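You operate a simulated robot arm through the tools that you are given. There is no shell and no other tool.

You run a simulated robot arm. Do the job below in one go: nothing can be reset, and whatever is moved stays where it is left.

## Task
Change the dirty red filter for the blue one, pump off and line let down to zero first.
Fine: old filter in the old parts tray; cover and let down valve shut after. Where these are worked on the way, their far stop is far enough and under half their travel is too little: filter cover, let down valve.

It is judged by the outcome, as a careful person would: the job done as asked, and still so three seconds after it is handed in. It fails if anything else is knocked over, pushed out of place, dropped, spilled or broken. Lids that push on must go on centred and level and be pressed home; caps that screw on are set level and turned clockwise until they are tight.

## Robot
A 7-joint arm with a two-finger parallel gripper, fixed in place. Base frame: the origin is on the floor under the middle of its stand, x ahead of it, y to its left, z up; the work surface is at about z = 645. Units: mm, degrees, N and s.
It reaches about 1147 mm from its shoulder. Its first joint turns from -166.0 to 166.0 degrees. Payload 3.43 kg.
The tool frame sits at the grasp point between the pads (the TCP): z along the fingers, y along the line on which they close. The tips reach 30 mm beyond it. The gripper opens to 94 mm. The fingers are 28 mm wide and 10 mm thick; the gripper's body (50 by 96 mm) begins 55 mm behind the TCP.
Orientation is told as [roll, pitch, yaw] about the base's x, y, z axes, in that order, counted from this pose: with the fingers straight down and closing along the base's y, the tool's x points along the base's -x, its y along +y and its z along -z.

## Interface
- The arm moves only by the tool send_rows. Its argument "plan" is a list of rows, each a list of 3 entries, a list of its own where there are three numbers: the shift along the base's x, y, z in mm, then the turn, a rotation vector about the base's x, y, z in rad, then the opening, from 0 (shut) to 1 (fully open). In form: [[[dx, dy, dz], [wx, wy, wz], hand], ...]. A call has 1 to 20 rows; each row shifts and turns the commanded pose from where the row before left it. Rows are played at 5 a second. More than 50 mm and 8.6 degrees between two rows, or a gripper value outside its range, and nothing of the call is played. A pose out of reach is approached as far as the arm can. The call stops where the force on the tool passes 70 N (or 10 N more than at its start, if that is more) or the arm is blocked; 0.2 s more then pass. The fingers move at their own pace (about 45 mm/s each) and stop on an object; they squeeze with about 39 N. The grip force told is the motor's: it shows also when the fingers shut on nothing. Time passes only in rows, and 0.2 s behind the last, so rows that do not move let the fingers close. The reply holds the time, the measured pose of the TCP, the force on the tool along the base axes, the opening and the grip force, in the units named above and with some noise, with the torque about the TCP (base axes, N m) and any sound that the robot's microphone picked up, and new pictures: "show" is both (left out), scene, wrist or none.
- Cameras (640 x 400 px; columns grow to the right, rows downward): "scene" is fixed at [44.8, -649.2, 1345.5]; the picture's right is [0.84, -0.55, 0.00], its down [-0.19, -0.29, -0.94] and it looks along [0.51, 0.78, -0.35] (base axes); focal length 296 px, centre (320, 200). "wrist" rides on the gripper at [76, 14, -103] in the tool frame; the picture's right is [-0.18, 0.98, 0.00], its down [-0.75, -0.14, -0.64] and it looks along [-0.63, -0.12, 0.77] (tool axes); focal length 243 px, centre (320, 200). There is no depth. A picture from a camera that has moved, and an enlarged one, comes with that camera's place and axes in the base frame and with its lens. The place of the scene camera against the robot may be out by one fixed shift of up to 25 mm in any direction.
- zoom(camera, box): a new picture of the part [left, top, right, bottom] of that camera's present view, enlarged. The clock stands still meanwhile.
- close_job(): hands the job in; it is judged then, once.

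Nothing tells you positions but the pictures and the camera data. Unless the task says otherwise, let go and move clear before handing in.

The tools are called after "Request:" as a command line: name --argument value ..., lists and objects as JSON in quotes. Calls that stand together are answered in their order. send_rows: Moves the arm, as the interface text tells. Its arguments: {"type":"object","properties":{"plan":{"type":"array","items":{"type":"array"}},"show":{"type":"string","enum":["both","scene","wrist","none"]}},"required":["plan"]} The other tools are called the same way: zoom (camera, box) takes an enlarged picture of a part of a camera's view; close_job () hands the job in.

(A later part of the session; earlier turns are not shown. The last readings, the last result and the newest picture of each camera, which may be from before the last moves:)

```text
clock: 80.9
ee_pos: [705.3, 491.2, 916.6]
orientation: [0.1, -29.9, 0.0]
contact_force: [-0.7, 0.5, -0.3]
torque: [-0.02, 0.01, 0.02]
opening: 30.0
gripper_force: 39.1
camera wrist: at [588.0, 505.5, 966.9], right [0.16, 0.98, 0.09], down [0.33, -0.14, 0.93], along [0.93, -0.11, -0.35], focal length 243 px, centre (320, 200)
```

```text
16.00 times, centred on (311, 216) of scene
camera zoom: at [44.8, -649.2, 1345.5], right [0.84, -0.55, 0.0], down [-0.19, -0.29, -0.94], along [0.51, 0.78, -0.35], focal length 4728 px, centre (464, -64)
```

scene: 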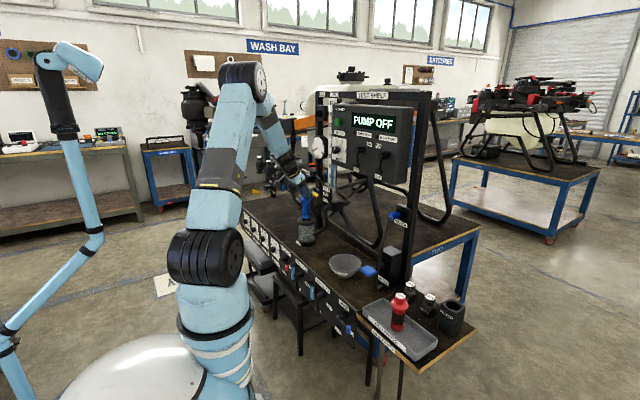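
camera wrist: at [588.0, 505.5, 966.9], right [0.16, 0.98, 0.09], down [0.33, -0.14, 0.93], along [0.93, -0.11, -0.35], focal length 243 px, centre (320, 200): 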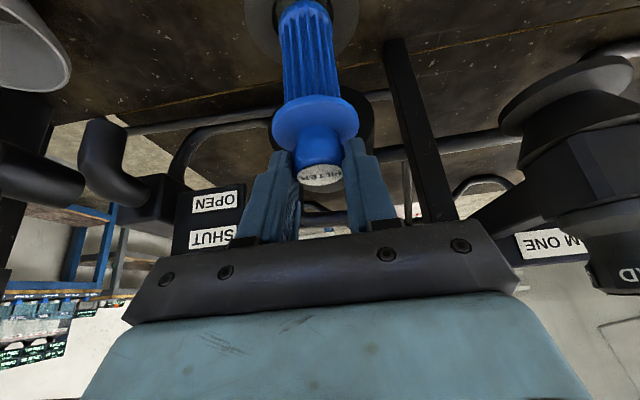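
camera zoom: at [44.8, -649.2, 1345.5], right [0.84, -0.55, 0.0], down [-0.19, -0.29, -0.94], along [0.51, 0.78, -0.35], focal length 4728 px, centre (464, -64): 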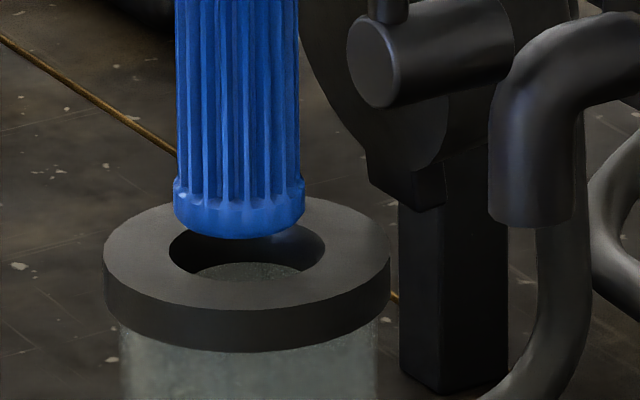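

Measured against the opening (48 mm hole, 41 mm filter), the filter needs about +1.2 mm in x and −1.8 mm in y. I'll correct that and start it into the opening gently.

Request:
send_rows --plan '[[[1.2, -1.8, 0], [0, 0, 0], 0], [[0, 0, -8], [0, 0, 0], 0], [[0, 0, -8], [0, 0, 0], 0], [[0, 0, -6], [0, 0, 0], 0]]' --show "wrist"

Request:
zoom --camera "scene" --box '[297, 200, 325, 228]'

Request:
zoom --camera "wrist" --box '[260, 0, 380, 75]'

```text
clock: 81.9
ee_pos: [706.0, 490.3, 895.6]
orientation: [0.2, -29.9, 0.1]
contact_force: [0.0, 0.5, -0.3]
torque: [0.03, -0.01, -0.02]
opening: 30.6
gripper_force: 38.8
camera wrist: at [588.6, 503.9, 944.7], right [0.16, 0.98, 0.1], down [0.33, -0.14, 0.93], along [0.93, -0.11, -0.35], focal length 243 px, centre (320, 200)
```

wrist: 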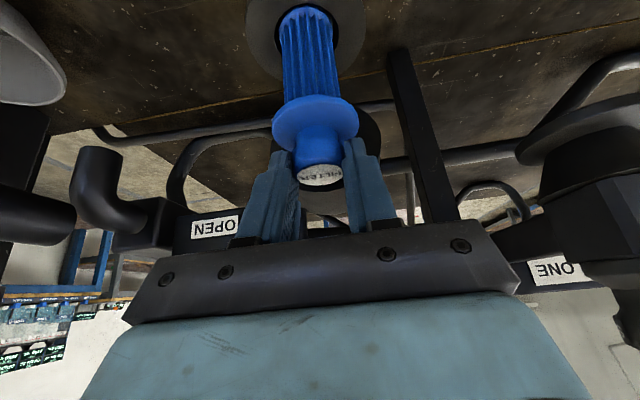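

```text
14.29 times, centred on (311, 214) of scene
camera zoom: at [44.8, -649.2, 1345.5], right [0.84, -0.55, 0.0], down [-0.19, -0.29, -0.94], along [0.51, 0.78, -0.35], focal length 4221 px, centre (449, 0)
```

zoom: 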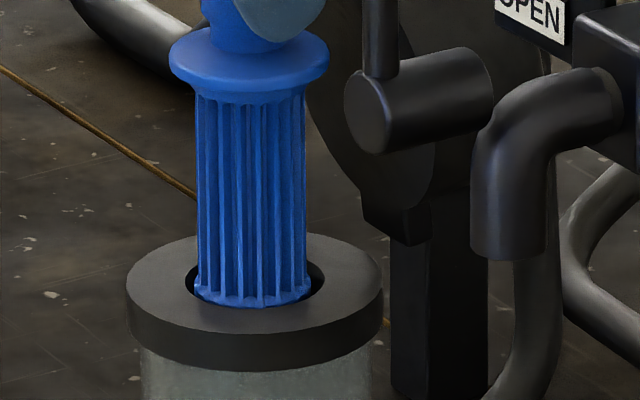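

```text
5.33 times, centred on (320, 38) of wrist
camera zoom: at [588.6, 503.9, 944.7], right [0.16, 0.98, 0.1], down [0.33, -0.14, 0.93], along [0.93, -0.11, -0.35], focal length 1294 px, centre (320, 1067)
```

zoom: 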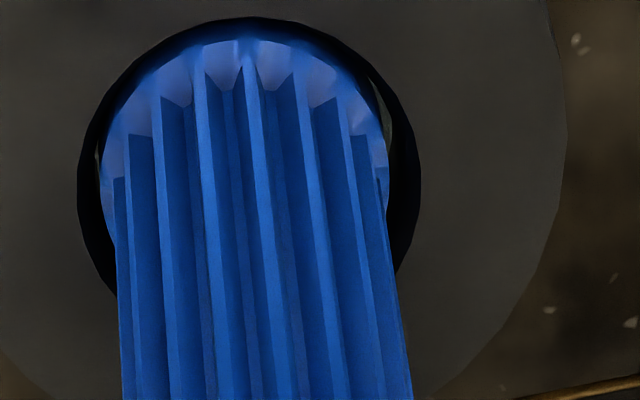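

The foot has entered the opening, well centred. I'll lower it further in small steps.

Request:
send_rows --plan '[[[0, 0, -10], [0, 0, 0], 0], [[0, 0, -10], [0, 0, 0], 0], [[0, 0, -10], [0, 0, 0], 0], [[0, 0, -10], [0, 0, 0], 0], [[0, 0, -10], [0, 0, 0], 0], [[0, 0, -10], [0, 0, 0], 0], [[0, 0, -8], [0, 0, 0], 0]]' --show "wrist"

Request:
zoom --camera "scene" --box '[290, 195, 330, 235]'

Request:
zoom --camera "wrist" --box '[240, 50, 400, 200]'

```text
clock: 83.5
ee_pos: [705.3, 490.3, 827.8]
orientation: [0.2, -30.0, 0.1]
contact_force: [-0.7, 0.4, 0.5]
torque: [0.01, 0.0, 0.0]
opening: 30.6
gripper_force: 38.7
camera wrist: at [588.8, 504.1, 877.2], right [0.16, 0.98, 0.09], down [0.33, -0.14, 0.93], along [0.93, -0.11, -0.35], focal length 243 px, centre (320, 200)
```

wrist: 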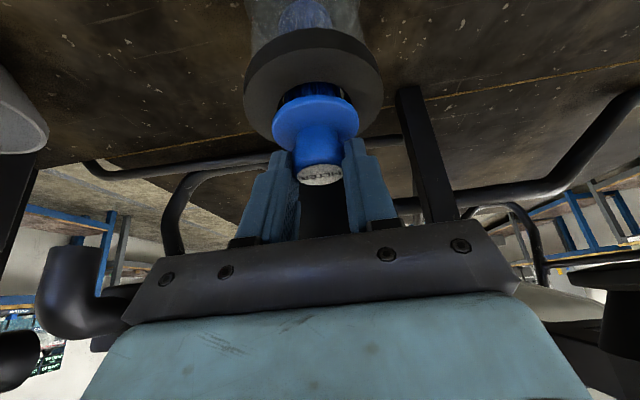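

```text
10.00 times, centred on (310, 215) of scene
camera zoom: at [44.8, -649.2, 1345.5], right [0.84, -0.55, 0.0], down [-0.19, -0.29, -0.94], along [0.51, 0.78, -0.35], focal length 2955 px, centre (420, 50)
```

zoom: 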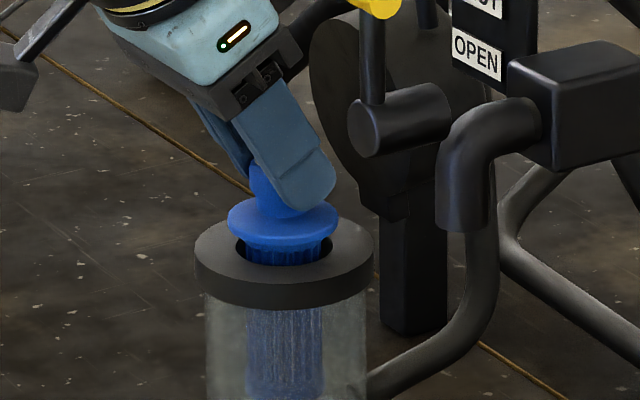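

```text
2.67 times, centred on (320, 125) of wrist
camera zoom: at [588.8, 504.1, 877.2], right [0.16, 0.98, 0.09], down [0.33, -0.14, 0.93], along [0.93, -0.11, -0.35], focal length 647 px, centre (320, 400)
```

zoom: 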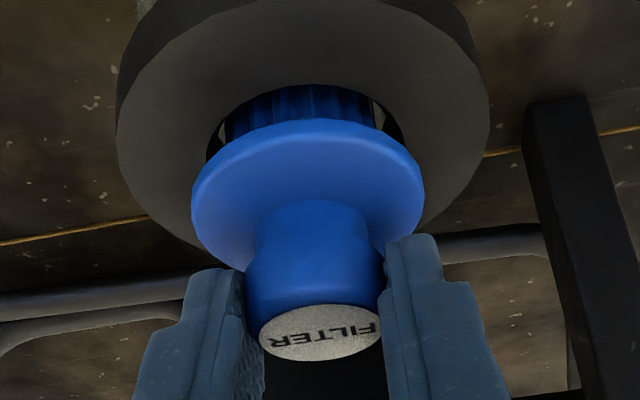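

About 11 mm left. I'll go down in small steps and feel for the flange seating on the rim.

Request:
send_rows --plan '[[[0, 0, -4], [0, 0, 0], 0], [[0, 0, -3], [0, 0, 0], 0]]' --show "none"

Request:
send_rows --plan '[[[0, 0, -2], [0, 0, 0], 0]]' --show "none"

Request:
send_rows --plan '[[[0, 0, -1.5], [0, 0, 0], 0]]' --show "none"

Request:
send_rows --plan '[[[0, 0, -1.5], [0, 0, 0], 0]]' --show "none"

Request:
zoom --camera "scene" --box '[290, 195, 330, 235]'

```text
clock: 84.1
ee_pos: [706.4, 489.7, 821.1]
orientation: [0.3, -29.8, 0.1]
contact_force: [-0.8, -0.6, -1.2]
torque: [0.0, 0.03, -0.03]
opening: 30.3
gripper_force: 39.2
```

```text
clock: 84.5
ee_pos: [705.7, 490.5, 819.3]
orientation: [0.1, -29.8, 0.1]
contact_force: [0.0, 0.4, -0.6]
torque: [0.0, -0.02, -0.02]
opening: 30.2
gripper_force: 39.0
```

```text
clock: 84.9
ee_pos: [705.5, 490.0, 817.7]
orientation: [0.3, -29.9, 0.1]
contact_force: [-0.9, 0.0, -0.5]
torque: [0.01, 0.0, 0.03]
opening: 30.6
gripper_force: 39.3
```

```text
clock: 85.3
ee_pos: [706.0, 488.9, 816.5]
orientation: [0.2, -29.8, 0.1]
contact_force: [0.2, 0.7, -0.6]
torque: [-0.01, -0.04, -0.01]
opening: 30.6
gripper_force: 39.0
```

```text
10.00 times, centred on (310, 215) of scene
camera zoom: at [44.8, -649.2, 1345.5], right [0.84, -0.55, 0.0], down [-0.19, -0.29, -0.94], along [0.51, 0.78, -0.35], focal length 2955 px, centre (420, 50)
```

zoom: 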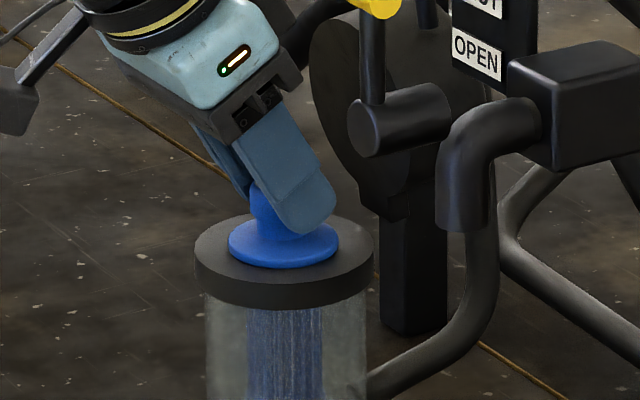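

The flange is almost on the rim. A couple more small steps until I feel it seat.

Request:
send_rows --plan '[[[0, 0, -1], [0, 0, 0], 0]]' --show "none"

Request:
send_rows --plan '[[[0, 0, -1], [0, 0, 0], 0]]' --show "none"

Request:
send_rows --plan '[[[0, 0, -1], [0, 0, 0], 0]]' --show "none"

```text
clock: 85.7
ee_pos: [705.0, 489.2, 815.8]
orientation: [0.2, -29.9, 0.0]
contact_force: [-0.9, -2.4, 7.5]
torque: [-0.25, -0.06, -0.05]
opening: 30.5
gripper_force: 37.9
```

```text
clock: 86.1
ee_pos: [706.1, 488.7, 815.4]
orientation: [0.3, -30.0, 0.0]
contact_force: [-4.5, -0.4, 20.3]
torque: [-0.44, 0.01, -0.08]
opening: 30.5
gripper_force: 39.1
```

```text
clock: 86.5
ee_pos: [706.2, 489.7, 814.1]
orientation: [0.4, -30.2, 0.1]
contact_force: [-1.8, -2.7, 34.1]
torque: [-0.48, 0.03, -0.03]
opening: 30.2
gripper_force: 39.4
```

The flange is seated: the force rose at the same height the red one sat. I'll ease off, open, and check.

Request:
send_rows --plan '[[[0, 0, 2], [0, 0, 0], 0], [[0, 0, 0], [0, 0, 0], 0.36], [[0, 0, 0], [0, 0, 0], 0.5], [[0, 0, 0], [0, 0, 0], 0.6], [[0, 0, 0], [0, 0, 0], 0.6], [[-2, 0, 15], [0, 0, 0], 0.6], [[-10, 0, 25], [0, 0, 0], 0.6], [[-25, 0, 30], [0, 0, 0], 0.6], [[-30, 0, 15], [0, 0, 0], 0.6]]'

Request:
zoom --camera "scene" --box '[285, 180, 345, 240]'

Request:
zoom --camera "wrist" --box '[230, 50, 430, 240]'

```text
clock: 88.5
ee_pos: [638.9, 487.2, 899.8]
orientation: [0.3, -29.8, 0.0]
contact_force: [0.0, -0.3, 0.0]
torque: [0.01, 0.01, -0.01]
opening: 56.4
gripper_force: 0.0
camera wrist: at [521.8, 503.7, 949.8], right [0.16, 0.98, 0.09], down [0.33, -0.14, 0.93], along [0.93, -0.11, -0.35], focal length 243 px, centre (320, 200)
```

scene: 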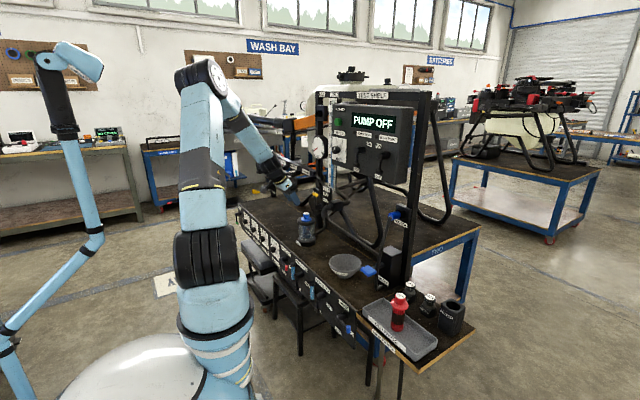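
wrist: 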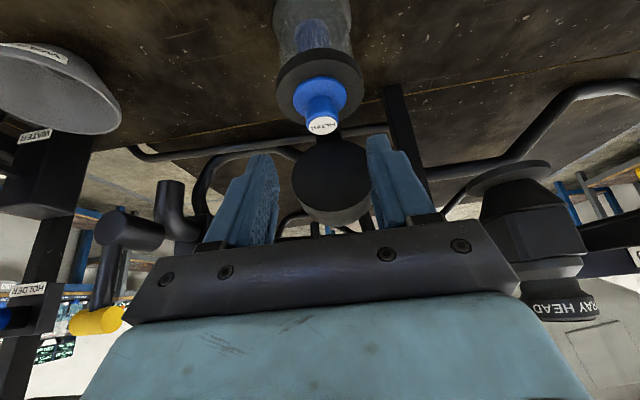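

```text
6.67 times, centred on (315, 210) of scene
camera zoom: at [44.8, -649.2, 1345.5], right [0.84, -0.55, 0.0], down [-0.19, -0.29, -0.94], along [0.51, 0.78, -0.35], focal length 1970 px, centre (353, 133)
```

zoom: 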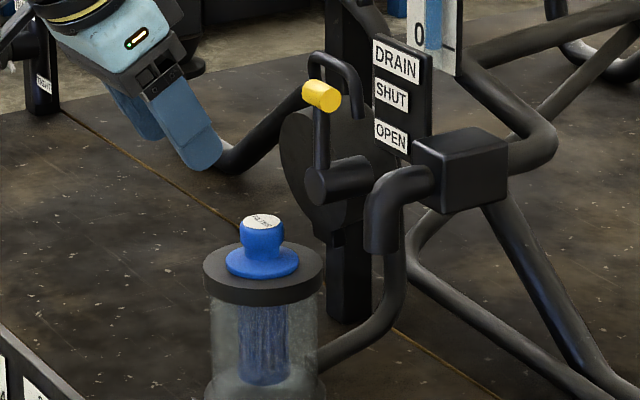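

```text
2.11 times, centred on (330, 145) of wrist
camera zoom: at [521.8, 503.7, 949.8], right [0.16, 0.98, 0.09], down [0.33, -0.14, 0.93], along [0.93, -0.11, -0.35], focal length 511 px, centre (299, 316)
```

zoom: 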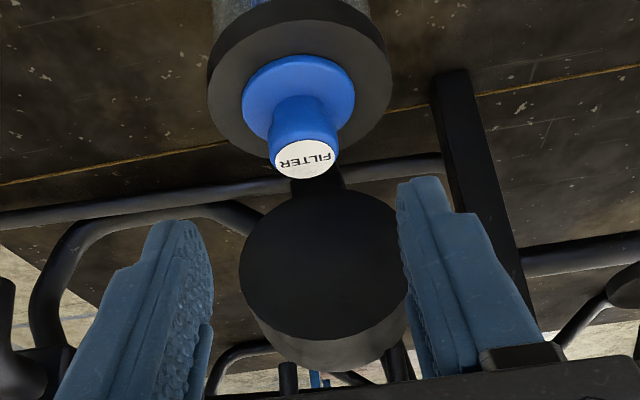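

The blue filter is seated level and centred. Next I'll close the cover: I'll turn the gripper 90° about its own tilted axis so the fingers can straddle the handle bar while the wrist stays clear of the gauge.

Request:
send_rows --plan '[[[0, 0, 5], [-0.0715, 0, 0.1238], 0.6], [[0, 0, 5], [-0.0715, 0, 0.1238], 0.6], [[0, 0, 5], [-0.0715, 0, 0.1238], 0.6], [[0, 0, 5], [-0.0715, 0, 0.1238], 0.5], [[0, 0, 5], [-0.0715, 0, 0.1238], 0.4], [[0, 0, 5], [-0.0715, 0, 0.1238], 0.3], [[0, 0, 0], [-0.0715, 0, 0.1238], 0.3], [[0, 0, 0], [-0.0715, 0, 0.1238], 0.3], [[0, 0, 0], [-0.0715, 0, 0.1238], 0.3], [[0, 0, 0], [-0.0715, 0, 0.1238], 0.3], [[0, 0, 0], [-0.0705, 0, 0.1221], 0.3]]'

Request:
zoom --camera "wrist" --box '[120, 0, 420, 230]'

Request:
zoom --camera "scene" --box '[265, 150, 345, 240]'

```text
clock: 90.9
ee_pos: [637.2, 489.5, 930.1]
orientation: [-29.8, 0.3, 90.1]
contact_force: [-0.9, 0.4, 0.7]
torque: [-0.02, 0.0, -0.01]
opening: 28.2
gripper_force: 0.2
camera wrist: at [575.7, 414.5, 1010.6], right [-0.85, 0.18, -0.49], down [-0.2, 0.76, 0.62], along [0.48, 0.63, -0.61], focal length 243 px, centre (320, 200)
```

scene: 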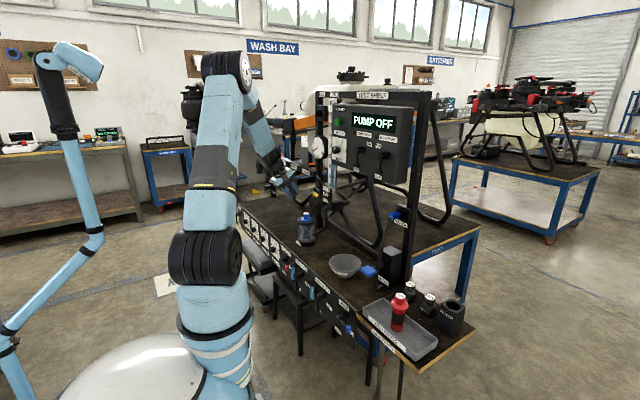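
wrist: 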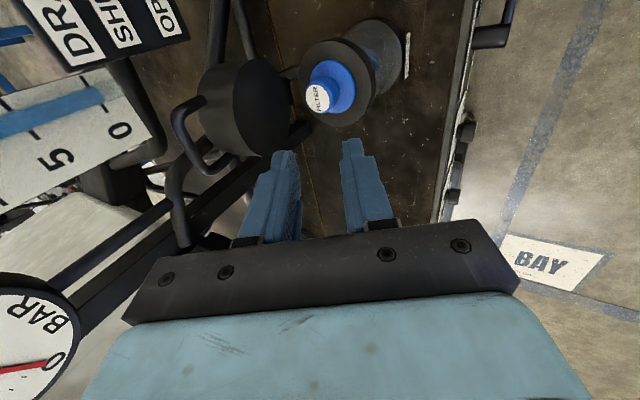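

```text
1.74 times, centred on (270, 115) of wrist
camera zoom: at [575.7, 414.5, 1010.6], right [-0.85, 0.18, -0.49], down [-0.2, 0.76, 0.62], along [0.48, 0.63, -0.61], focal length 422 px, centre (407, 348)
```

zoom: 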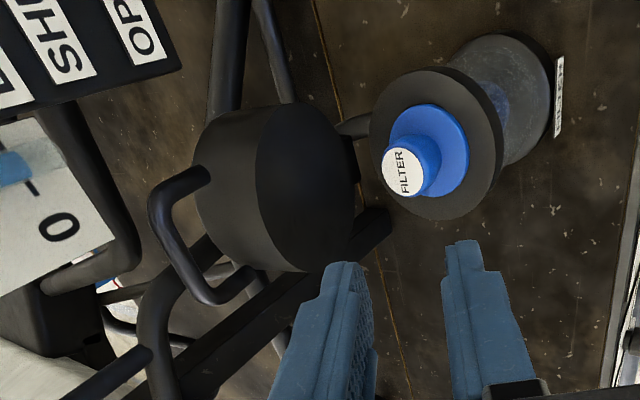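

```text
4.44 times, centred on (305, 195) of scene
camera zoom: at [44.8, -649.2, 1345.5], right [0.84, -0.55, 0.0], down [-0.19, -0.29, -0.94], along [0.51, 0.78, -0.35], focal length 1313 px, centre (387, 222)
```

zoom: 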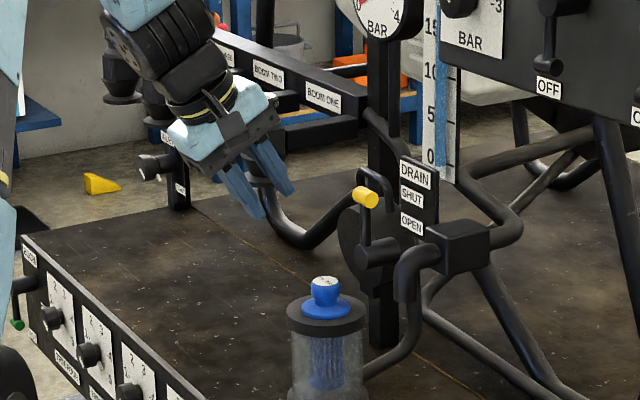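

The cover's handle bar is now at about (784, 493, 904): the cover went back to its far stop. I'll approach along the tilted tool axis and look again before the fingers go around the bar.

Request:
send_rows --plan '[[[25, 1, 16], [0, 0, 0], 0.3], [[25, 1, 16], [0, 0, 0], 0.3], [[25, 1, 14], [0, 0, 0], 0.3], [[27, 1, 6], [0, 0, 0], 0.3], [[7.5, 0, -13], [0, 0, 0], 0.3], [[7.5, 0, -13], [0, 0, 0], 0.3]]'

Request:
zoom --camera "wrist" --box '[200, 40, 400, 230]'

Request:
zoom --camera "scene" --box '[285, 150, 355, 220]'

```text
clock: 92.3
ee_pos: [755.3, 493.3, 955.3]
orientation: [-29.8, 0.1, 90.0]
contact_force: [-0.4, 0.5, -0.1]
torque: [0.0, 0.02, -0.02]
opening: 28.3
gripper_force: 0.0
camera wrist: at [693.0, 418.3, 1036.5], right [-0.85, 0.18, -0.49], down [-0.2, 0.76, 0.63], along [0.48, 0.63, -0.61], focal length 243 px, centre (320, 200)
```

scene: 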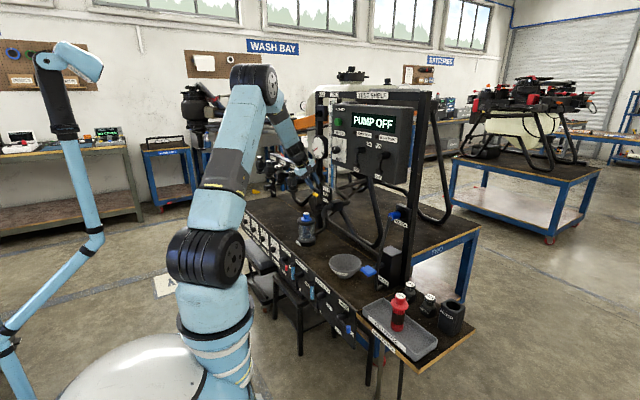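
wrist: 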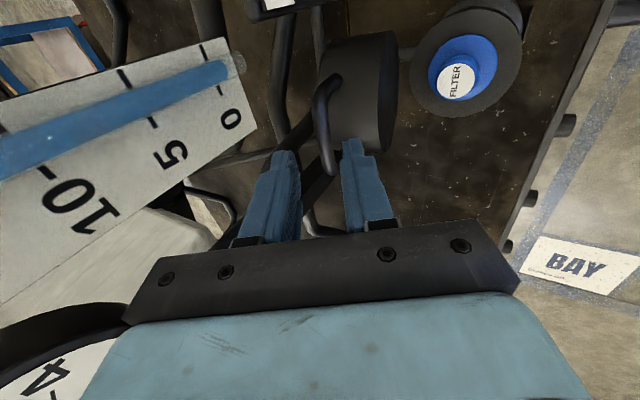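

```text
2.11 times, centred on (300, 135) of wrist
camera zoom: at [693.0, 418.3, 1036.5], right [-0.85, 0.18, -0.49], down [-0.2, 0.76, 0.63], along [0.48, 0.63, -0.61], focal length 511 px, centre (362, 337)
```

zoom: 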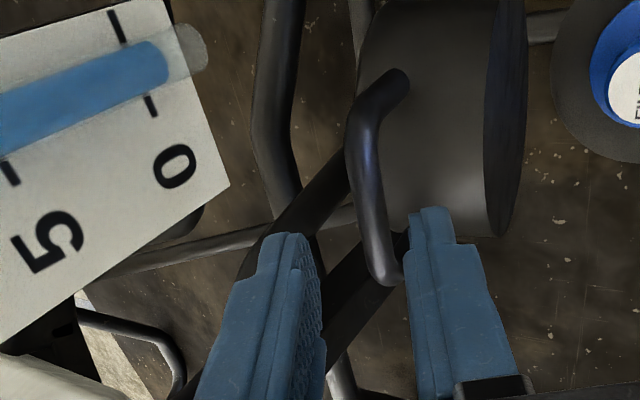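

```text
5.71 times, centred on (320, 185) of scene
camera zoom: at [44.8, -649.2, 1345.5], right [0.84, -0.55, 0.0], down [-0.19, -0.29, -0.94], along [0.51, 0.78, -0.35], focal length 1688 px, centre (320, 286)
```

zoom: 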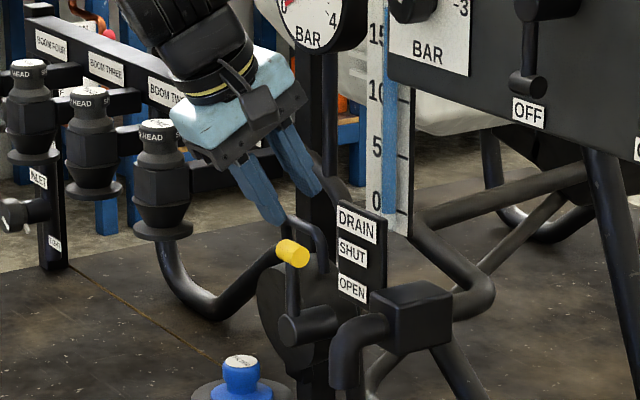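

The bar lies between the fingers, about 3 mm towards the rear one. I'll shift that much, advance about 33 mm so the pads surround it, and close.

Request:
send_rows --plan '[[[3.5, 0, -10], [0, 0, 0], 0.3], [[5.4, 0, -10.3], [0, 0, 0], 0.3], [[5.4, 0, -10.3], [0, 0, 0], 0.3], [[0, 0, 0], [0, 0, 0], 0.3]]' --show "wrist"

Request:
zoom --camera "wrist" --box '[200, 40, 400, 230]'

Request:
zoom --camera "scene" --box '[285, 150, 355, 220]'

```text
clock: 93.3
ee_pos: [771.8, 494.5, 925.2]
orientation: [-29.8, 0.0, 89.9]
contact_force: [0.6, 0.3, 0.0]
torque: [-0.02, -0.01, 0.0]
opening: 28.1
gripper_force: 0.0
camera wrist: at [707.7, 418.4, 1006.0], right [-0.85, 0.18, -0.49], down [-0.2, 0.76, 0.63], along [0.48, 0.63, -0.61], focal length 243 px, centre (320, 200)
```

wrist: 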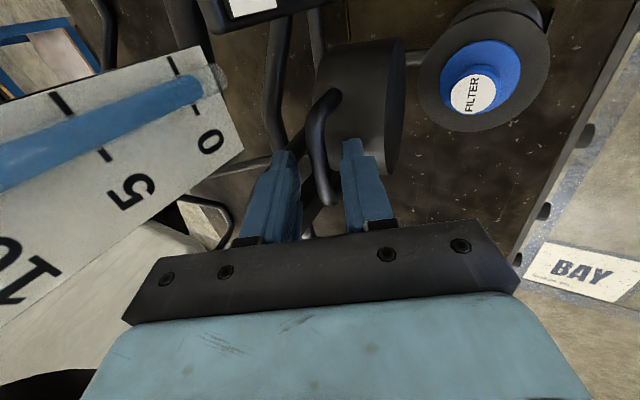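

```text
2.11 times, centred on (300, 135) of wrist
camera zoom: at [707.7, 418.4, 1006.0], right [-0.85, 0.18, -0.49], down [-0.2, 0.76, 0.63], along [0.48, 0.63, -0.61], focal length 511 px, centre (362, 337)
```

zoom: 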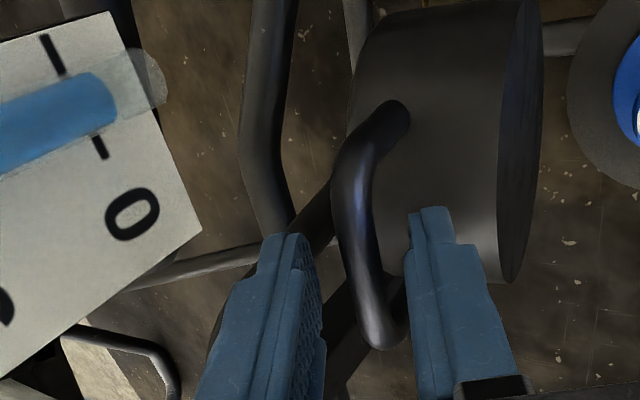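

```text
5.71 times, centred on (320, 185) of scene
camera zoom: at [44.8, -649.2, 1345.5], right [0.84, -0.55, 0.0], down [-0.19, -0.29, -0.94], along [0.51, 0.78, -0.35], focal length 1688 px, centre (320, 286)
```

zoom: 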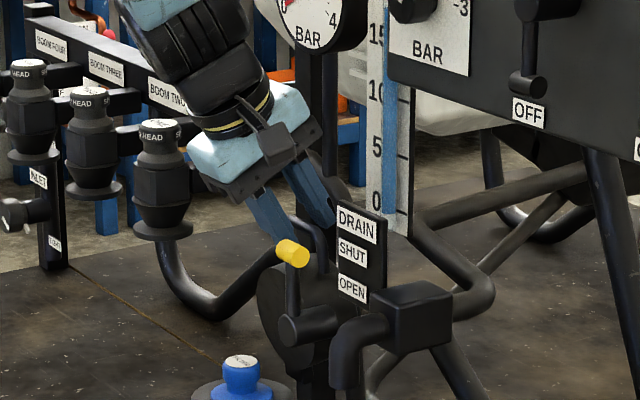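

Request:
send_rows --plan '[[[2.2, 0, -3.8], [0, 0, 0], 0.3], [[0, 0, 0], [0, 0, 0], 0.15], [[0, 0, 0], [0, 0, 0], 0], [[0, 0, 0], [0, 0, 0], 0], [[0, 0, 0], [0, 0, 0], 0]]' --show "wrist"

Request:
zoom --camera "wrist" --box '[200, 40, 400, 230]'

```text
clock: 94.5
ee_pos: [772.7, 493.3, 920.0]
orientation: [-29.7, 0.2, 90.0]
contact_force: [-0.5, -1.3, -3.7]
torque: [-0.41, 0.04, 0.56]
opening: 9.6
gripper_force: 43.2
camera wrist: at [709.6, 418.3, 1002.1], right [-0.85, 0.18, -0.49], down [-0.2, 0.76, 0.62], along [0.48, 0.63, -0.61], focal length 243 px, centre (320, 200)
```

wrist: 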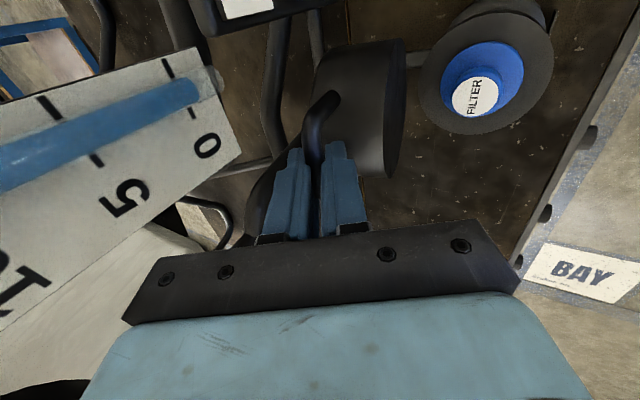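

```text
2.11 times, centred on (300, 135) of wrist
camera zoom: at [709.6, 418.3, 1002.1], right [-0.85, 0.18, -0.49], down [-0.2, 0.76, 0.62], along [0.48, 0.63, -0.61], focal length 511 px, centre (362, 337)
```

zoom: 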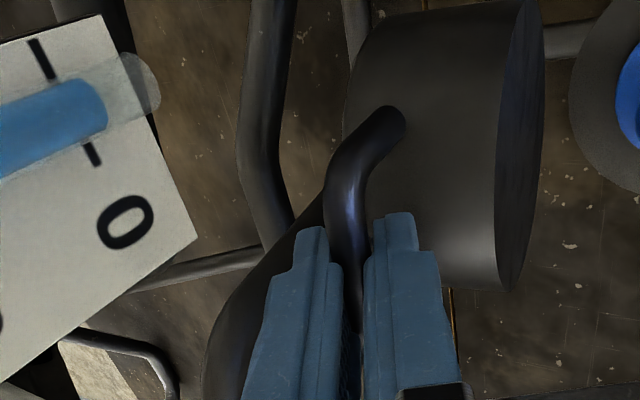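

The bar is gripped (9.6 mm). I'll bring the cover forward along its arc, checking forces as I go.

Request:
send_rows --plan '[[[-5.5, 0, 0.5], [0, 0, 0], 0], [[-5.6, 0, 0.5], [0, 0, 0], 0], [[-11.1, 0, 0], [0, 0, 0], 0], [[-11.2, 0, -0.9], [0, 0, 0], 0], [[-11, 0, -1.9], [0, 0, 0], 0]]'

Request:
zoom --camera "scene" --box '[275, 150, 355, 230]'

```text
clock: 95.7
ee_pos: [729.3, 494.7, 917.4]
orientation: [-29.6, 0.2, 89.9]
contact_force: [5.9, -2.9, -22.9]
torque: [0.07, 0.06, 0.19]
opening: 9.2
gripper_force: 43.2
camera wrist: at [665.8, 418.5, 998.8], right [-0.85, 0.18, -0.49], down [-0.19, 0.76, 0.62], along [0.48, 0.63, -0.61], focal length 243 px, centre (320, 200)
```

scene: 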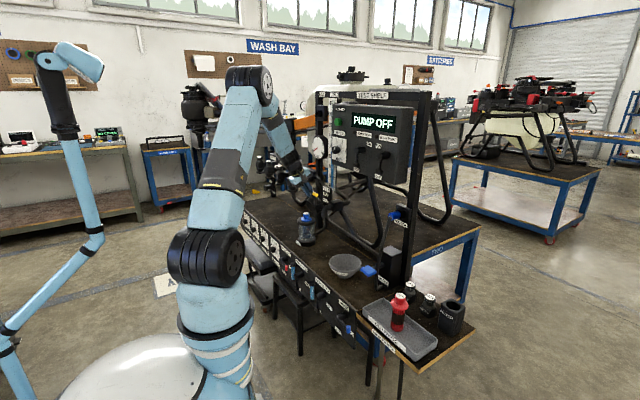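
wrist: 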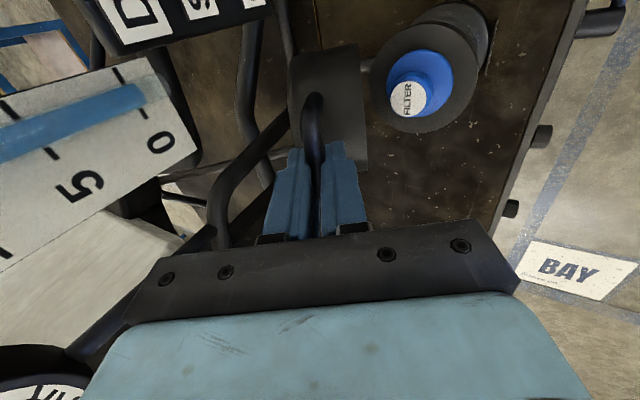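

```text
5.00 times, centred on (315, 190) of scene
camera zoom: at [44.8, -649.2, 1345.5], right [0.84, -0.55, 0.0], down [-0.19, -0.29, -0.94], along [0.51, 0.78, -0.35], focal length 1477 px, centre (345, 250)
```

zoom: 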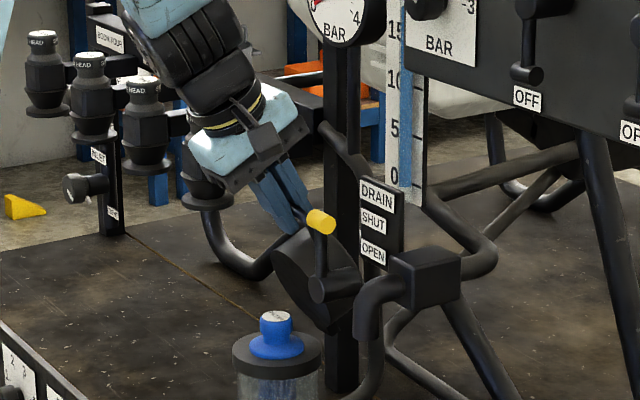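

The cover follows with modest forces (about 2 mm too high). I'll correct slightly and continue down the arc.

Request:
send_rows --plan '[[[-10.8, 0, -4.2], [0, 0, 0], 0], [[-10.5, 0, -4.8], [0, 0, 0], 0], [[-10.1, 0, -4.9], [0, 0, 0], 0], [[-9.7, 0, -5.5], [0, 0, 0], 0], [[-9.2, 0, -6.4], [0, 0, 0], 0]]'

Request:
zoom --camera "scene" --box '[275, 160, 345, 230]'

```text
clock: 96.9
ee_pos: [677.3, 492.8, 892.2]
orientation: [-29.8, 0.0, 90.0]
contact_force: [5.7, -4.7, -5.5]
torque: [0.35, -0.09, -0.48]
opening: 9.7
gripper_force: 43.1
camera wrist: at [614.8, 418.3, 974.2], right [-0.85, 0.18, -0.49], down [-0.2, 0.76, 0.63], along [0.48, 0.63, -0.61], focal length 243 px, centre (320, 200)
```

scene: 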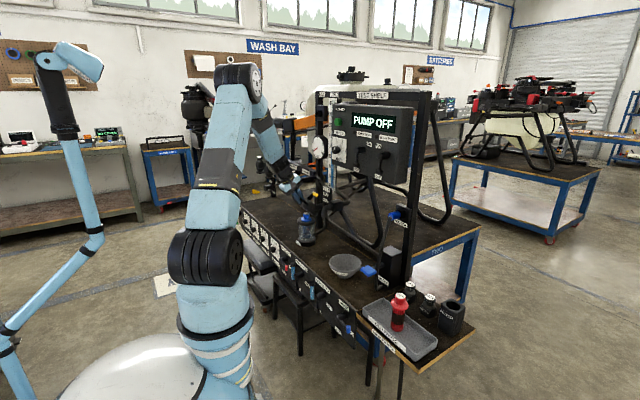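
wrist: 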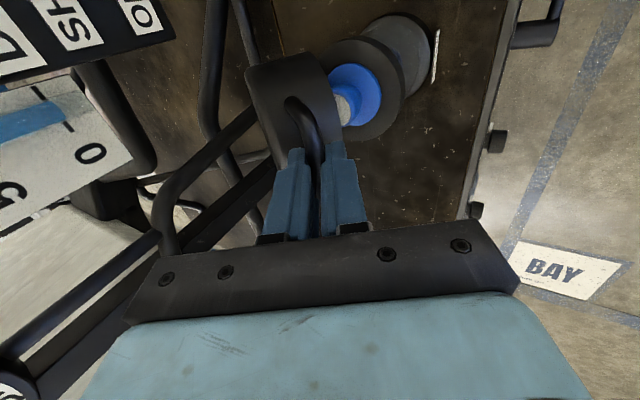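

```text
5.71 times, centred on (310, 195) of scene
camera zoom: at [44.8, -649.2, 1345.5], right [0.84, -0.55, 0.0], down [-0.19, -0.29, -0.94], along [0.51, 0.78, -0.35], focal length 1688 px, centre (377, 229)
```

zoom: 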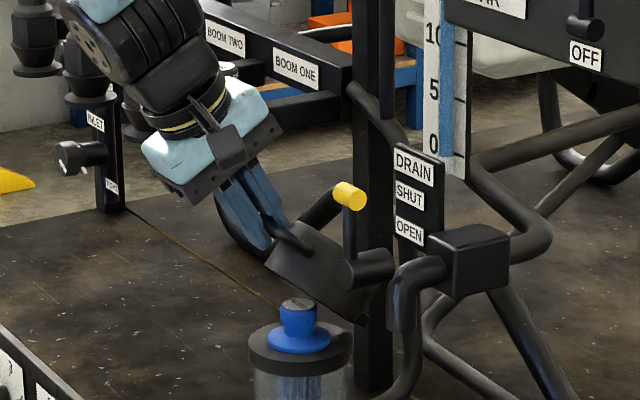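

Request:
send_rows --plan '[[[-8, 0, -7.7], [0, 0, 0], 0], [[-7.7, 0, -7.9], [0, 0, 0], 0], [[-7.1, 0, -8.5], [0, 0, 0], 0], [[-6.3, 0, -9.1], [0, 0, 0], 0], [[-5.5, 0, -9.6], [0, 0, 0], 0]]'

Request:
zoom --camera "scene" --box '[275, 170, 345, 240]'

```text
clock: 98.1
ee_pos: [643.8, 492.6, 851.1]
orientation: [-29.7, 0.1, 90.0]
contact_force: [-0.1, 2.2, 0.4]
torque: [0.53, -0.09, -1.08]
opening: 9.3
gripper_force: 43.2
camera wrist: at [579.7, 418.4, 931.6], right [-0.85, 0.18, -0.49], down [-0.2, 0.76, 0.63], along [0.48, 0.63, -0.61], focal length 243 px, centre (320, 200)
```

scene: 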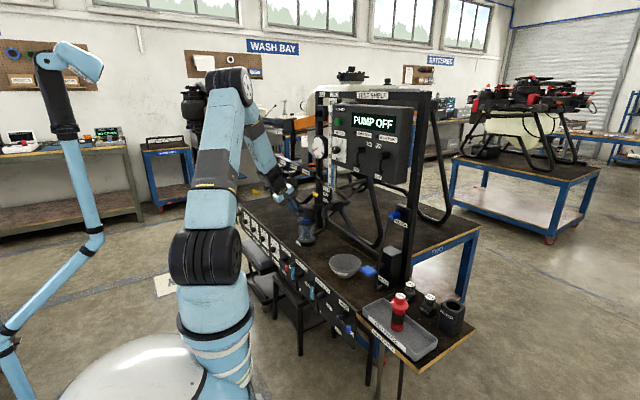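
wrist: 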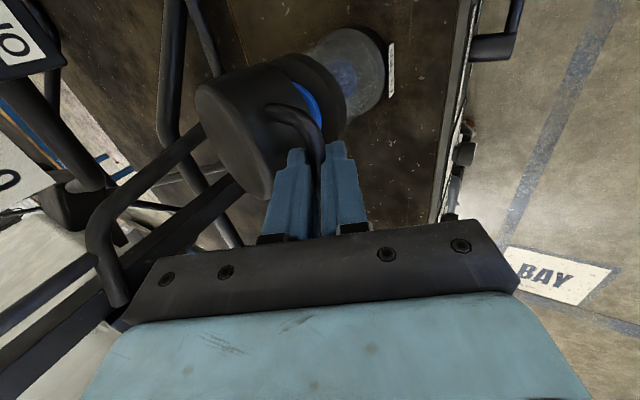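

```text
5.71 times, centred on (310, 205) of scene
camera zoom: at [44.8, -649.2, 1345.5], right [0.84, -0.55, 0.0], down [-0.19, -0.29, -0.94], along [0.51, 0.78, -0.35], focal length 1688 px, centre (377, 171)
```

zoom: 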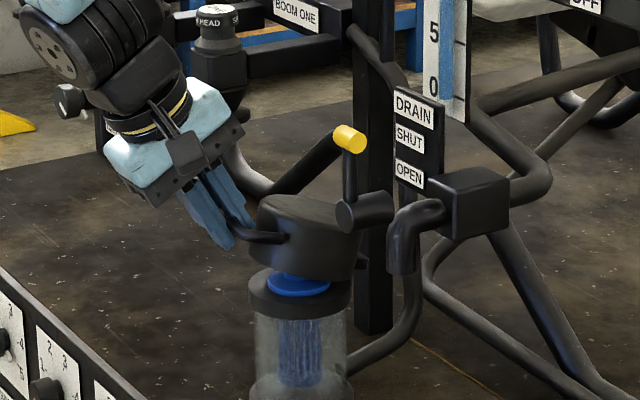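

The cover is about 20° from closed and clears the blue knob. I'll bring it down to its seat.

Request:
send_rows --plan '[[[-4.6, 0, -10.1], [0, 0, 0], 0], [[-3.7, 0, -10.5], [0, 0, 0], 0], [[-2.8, 0, -10.7], [0, 0, 0], 0], [[-1.6, 0, -8], [0, 0, 0], 0]]'

Request:
zoom --camera "scene" --box '[285, 190, 335, 240]'

```text
clock: 99.1
ee_pos: [631.0, 494.5, 812.1]
orientation: [-29.8, 0.1, 89.9]
contact_force: [2.4, 2.1, 8.8]
torque: [0.08, -0.06, -1.37]
opening: 9.7
gripper_force: 43.2
camera wrist: at [567.2, 418.4, 892.5], right [-0.85, 0.18, -0.49], down [-0.2, 0.76, 0.63], along [0.48, 0.63, -0.61], focal length 243 px, centre (320, 200)
```

scene: 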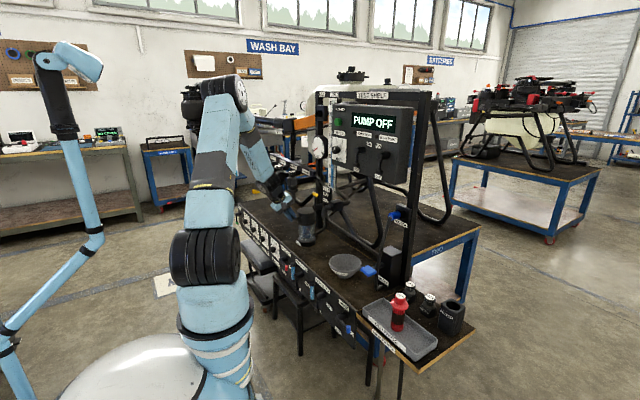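
wrist: 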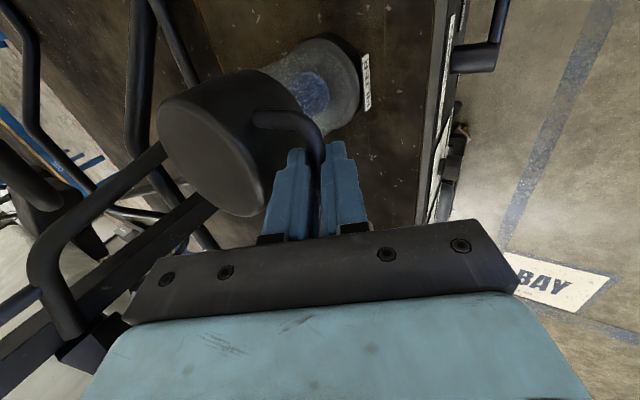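

```text
8.00 times, centred on (310, 215) of scene
camera zoom: at [44.8, -649.2, 1345.5], right [0.84, -0.55, 0.0], down [-0.19, -0.29, -0.94], along [0.51, 0.78, -0.35], focal length 2364 px, centre (400, 80)
```

zoom: 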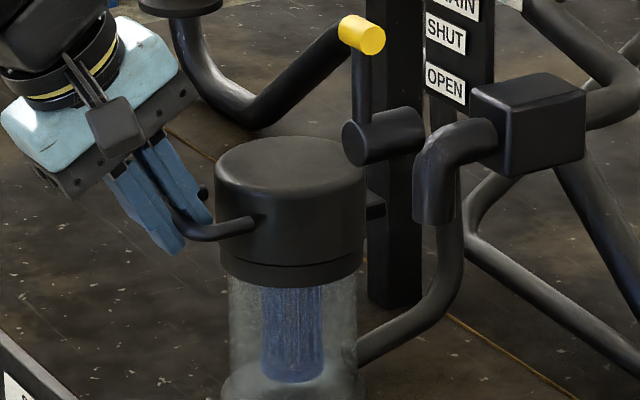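

Nearly closed; I'll press the last few mm down gently until it stops.

Request:
send_rows --plan '[[[-0.3, 0, -2], [0, 0, 0], 0], [[-0.2, 0, -2], [0, 0, 0], 0]]' --show "none"

Request:
send_rows --plan '[[[0, 0, -1.5], [0, 0, 0], 0]]' --show "none"

Request:
zoom --camera "scene" --box '[285, 190, 335, 240]'

```text
clock: 99.7
ee_pos: [630.4, 493.8, 810.3]
orientation: [-30.0, -0.1, 90.0]
contact_force: [2.5, -1.1, 37.8]
torque: [0.5, -0.39, -1.12]
opening: 9.5
gripper_force: 43.6
```

```text
clock: 100.1
ee_pos: [630.5, 493.2, 809.0]
orientation: [-30.0, -0.1, 90.0]
contact_force: [9.3, 1.9, 50.3]
torque: [0.84, -0.52, -0.91]
opening: 9.8
gripper_force: 43.3
```

```text
8.00 times, centred on (310, 215) of scene
camera zoom: at [44.8, -649.2, 1345.5], right [0.84, -0.55, 0.0], down [-0.19, -0.29, -0.94], along [0.51, 0.78, -0.35], focal length 2364 px, centre (400, 80)
```

zoom: 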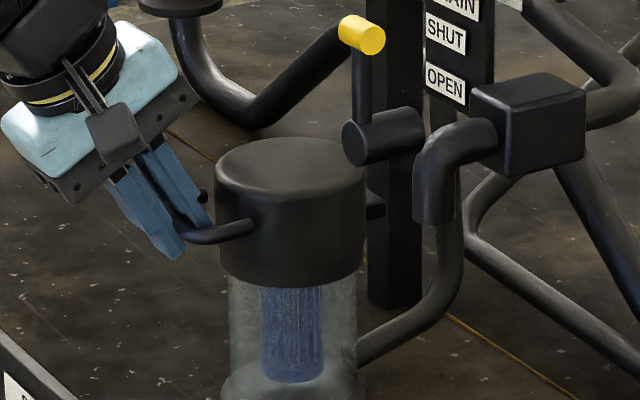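

The cover is down against its seat (force climbs with no travel, no gap at the seam). I'll ease off, open, and back out along the tool axis.

Request:
send_rows --plan '[[[0, 0, 3], [0, 0, 0], 0], [[0, 0, 0], [0, 0, 0], 0.15], [[0, 0, 0], [0, 0, 0], 0.28], [[0, 0, 0], [0, 0, 0], 0.28], [[-7, 0, 12], [0, 0, 0], 0.28], [[-10, 0, 17.3], [0, 0, 0], 0.28], [[-15, 0, 26], [0, 0, 0], 0.3], [[-15, 0, 30], [0, 0, 0], 0.3]]'

Request:
zoom --camera "scene" --box '[285, 190, 335, 240]'

Request:
zoom --camera "wrist" --box '[150, 0, 450, 200]'

```text
clock: 101.9
ee_pos: [583.7, 495.0, 894.6]
orientation: [-29.8, 0.3, 90.0]
contact_force: [-0.1, 0.2, -0.3]
torque: [-0.01, 0.0, 0.02]
opening: 28.2
gripper_force: 0.0
camera wrist: at [520.4, 418.8, 975.5], right [-0.85, 0.18, -0.49], down [-0.2, 0.76, 0.62], along [0.48, 0.63, -0.61], focal length 243 px, centre (320, 200)
```

scene: 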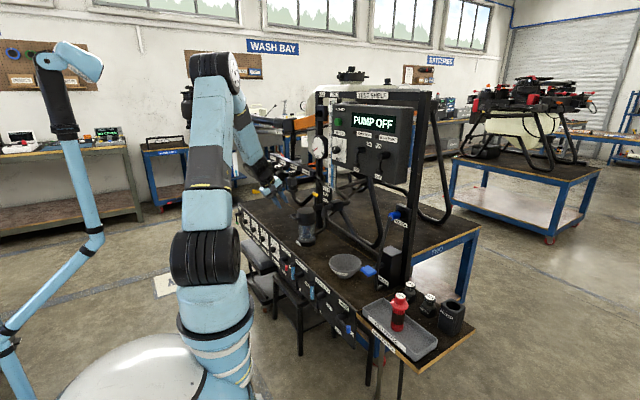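
wrist: 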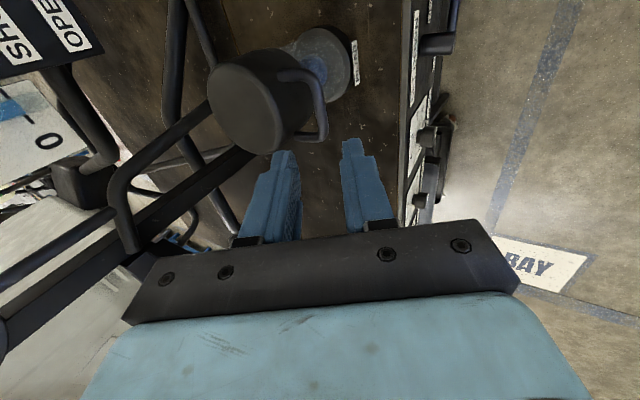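

```text
8.00 times, centred on (310, 215) of scene
camera zoom: at [44.8, -649.2, 1345.5], right [0.84, -0.55, 0.0], down [-0.19, -0.29, -0.94], along [0.51, 0.78, -0.35], focal length 2364 px, centre (400, 80)
```

zoom: 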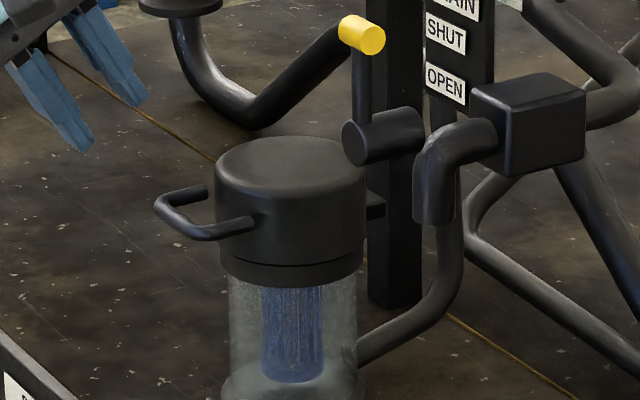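

```text
2.00 times, centred on (300, 100) of wrist
camera zoom: at [520.4, 418.8, 975.5], right [-0.85, 0.18, -0.49], down [-0.2, 0.76, 0.62], along [0.48, 0.63, -0.61], focal length 485 px, centre (360, 400)
```

zoom: 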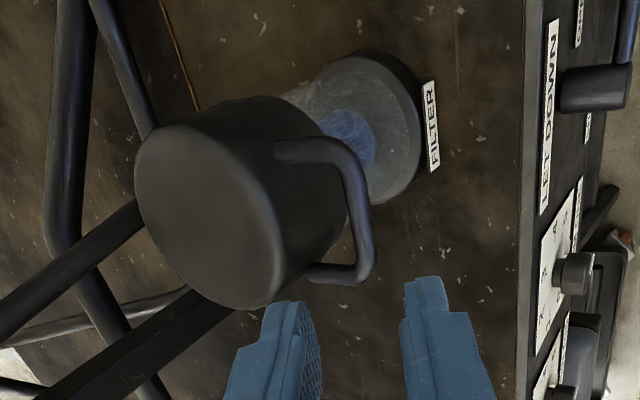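

A thin seam line is visible after letting go; I'll compare it with the same view from before I opened the cover.

Request:
zoom --camera "scene" --box '[290, 195, 340, 225]'

Request:
zoom --camera "scene" --box '[290, 205, 340, 250]'

```text
12.80 times, centred on (315, 210) of scene
camera zoom: at [44.8, -649.2, 1345.5], right [0.84, -0.55, 0.0], down [-0.19, -0.29, -0.94], along [0.51, 0.78, -0.35], focal length 3782 px, centre (384, 72)
```

zoom: 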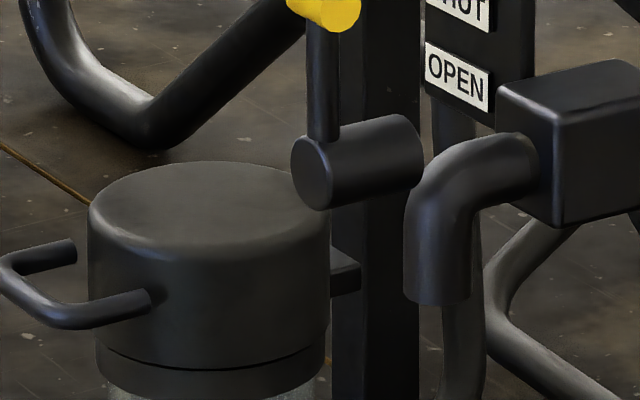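

```text
8.89 times, centred on (315, 228) of scene
camera zoom: at [44.8, -649.2, 1345.5], right [0.84, -0.55, 0.0], down [-0.19, -0.29, -0.94], along [0.51, 0.78, -0.35], focal length 2626 px, centre (364, -44)
```

zoom: 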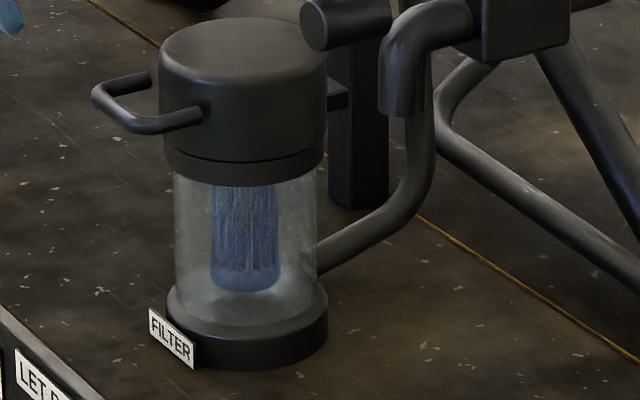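

It matches the original exactly, so the cover is shut. Now for the let-down valve: I'll turn the gripper back, close the fingers, and go to above the T of the LET DOWN lever, which points −y at about (565, 434, 588).

Request:
send_rows --plan '[[[-5.5, -4, 2], [0.0715, 0, -0.1238], 0.2], [[-5.5, -4, 0], [0.0715, 0, -0.1238], 0], [[-5.5, -4, 0], [0.0715, 0, -0.1238], 0], [[-5.5, -4, 0], [0.0715, 0, -0.1238], 0], [[-5.5, -4, 0], [0.0715, 0, -0.1238], 0], [[-5.5, -4, 0], [0.0715, 0, -0.1238], 0], [[-5.5, -4, 0], [0.0715, 0, -0.1238], 0], [[-5.5, -4, 0], [0.0715, 0, -0.1238], 0], [[-5.5, -4, 0], [0.0715, 0, -0.1238], 0], [[-5.5, -4, 0], [0.0715, 0, -0.1238], 0], [[-5.5, -4, 0], [0.0705, 0, -0.1221], 0], [[-5, -4, -38], [0, -0.1454, 0], 0], [[-5, -4, -38], [0, -0.1454, 0], 0], [[-5, -4, -38], [0, -0.1454, 0], 0]]'

Request:
zoom --camera "wrist" --box '[200, 0, 440, 160]'

```text
clock: 104.9
ee_pos: [507.8, 438.2, 783.0]
orientation: [0.2, -55.0, 0.0]
contact_force: [0.8, -0.1, 0.2]
torque: [-0.01, -0.01, 0.02]
opening: 0.0
gripper_force: 33.4
camera wrist: at [380.9, 452.5, 778.2], right [0.1, 0.98, 0.15], down [-0.09, -0.14, 0.99], along [0.99, -0.11, 0.08], focal length 243 px, centre (320, 200)
```

scene: 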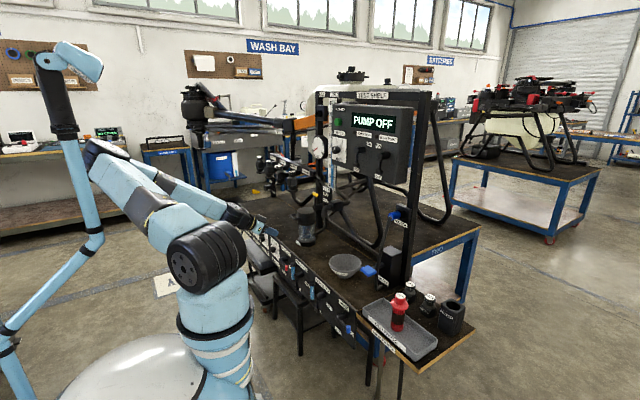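
wrist: 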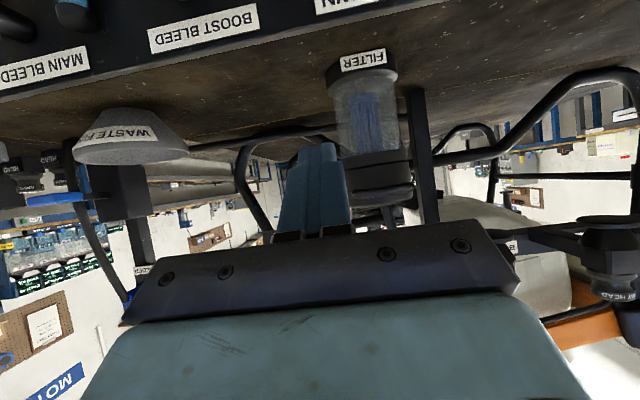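

```text
2.50 times, centred on (320, 80) of wrist
camera zoom: at [380.9, 452.5, 778.2], right [0.1, 0.98, 0.15], down [-0.09, -0.14, 0.99], along [0.99, -0.11, 0.08], focal length 606 px, centre (320, 500)
```

zoom: 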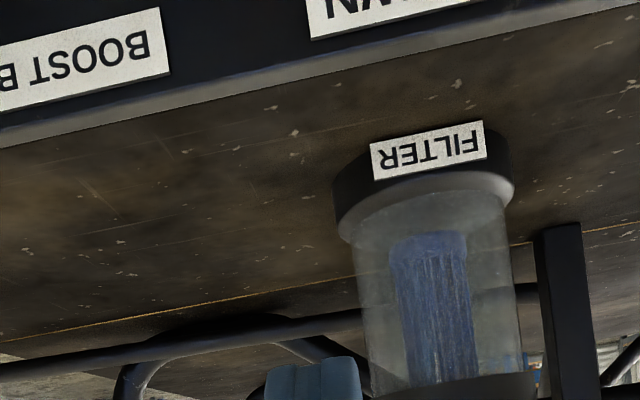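

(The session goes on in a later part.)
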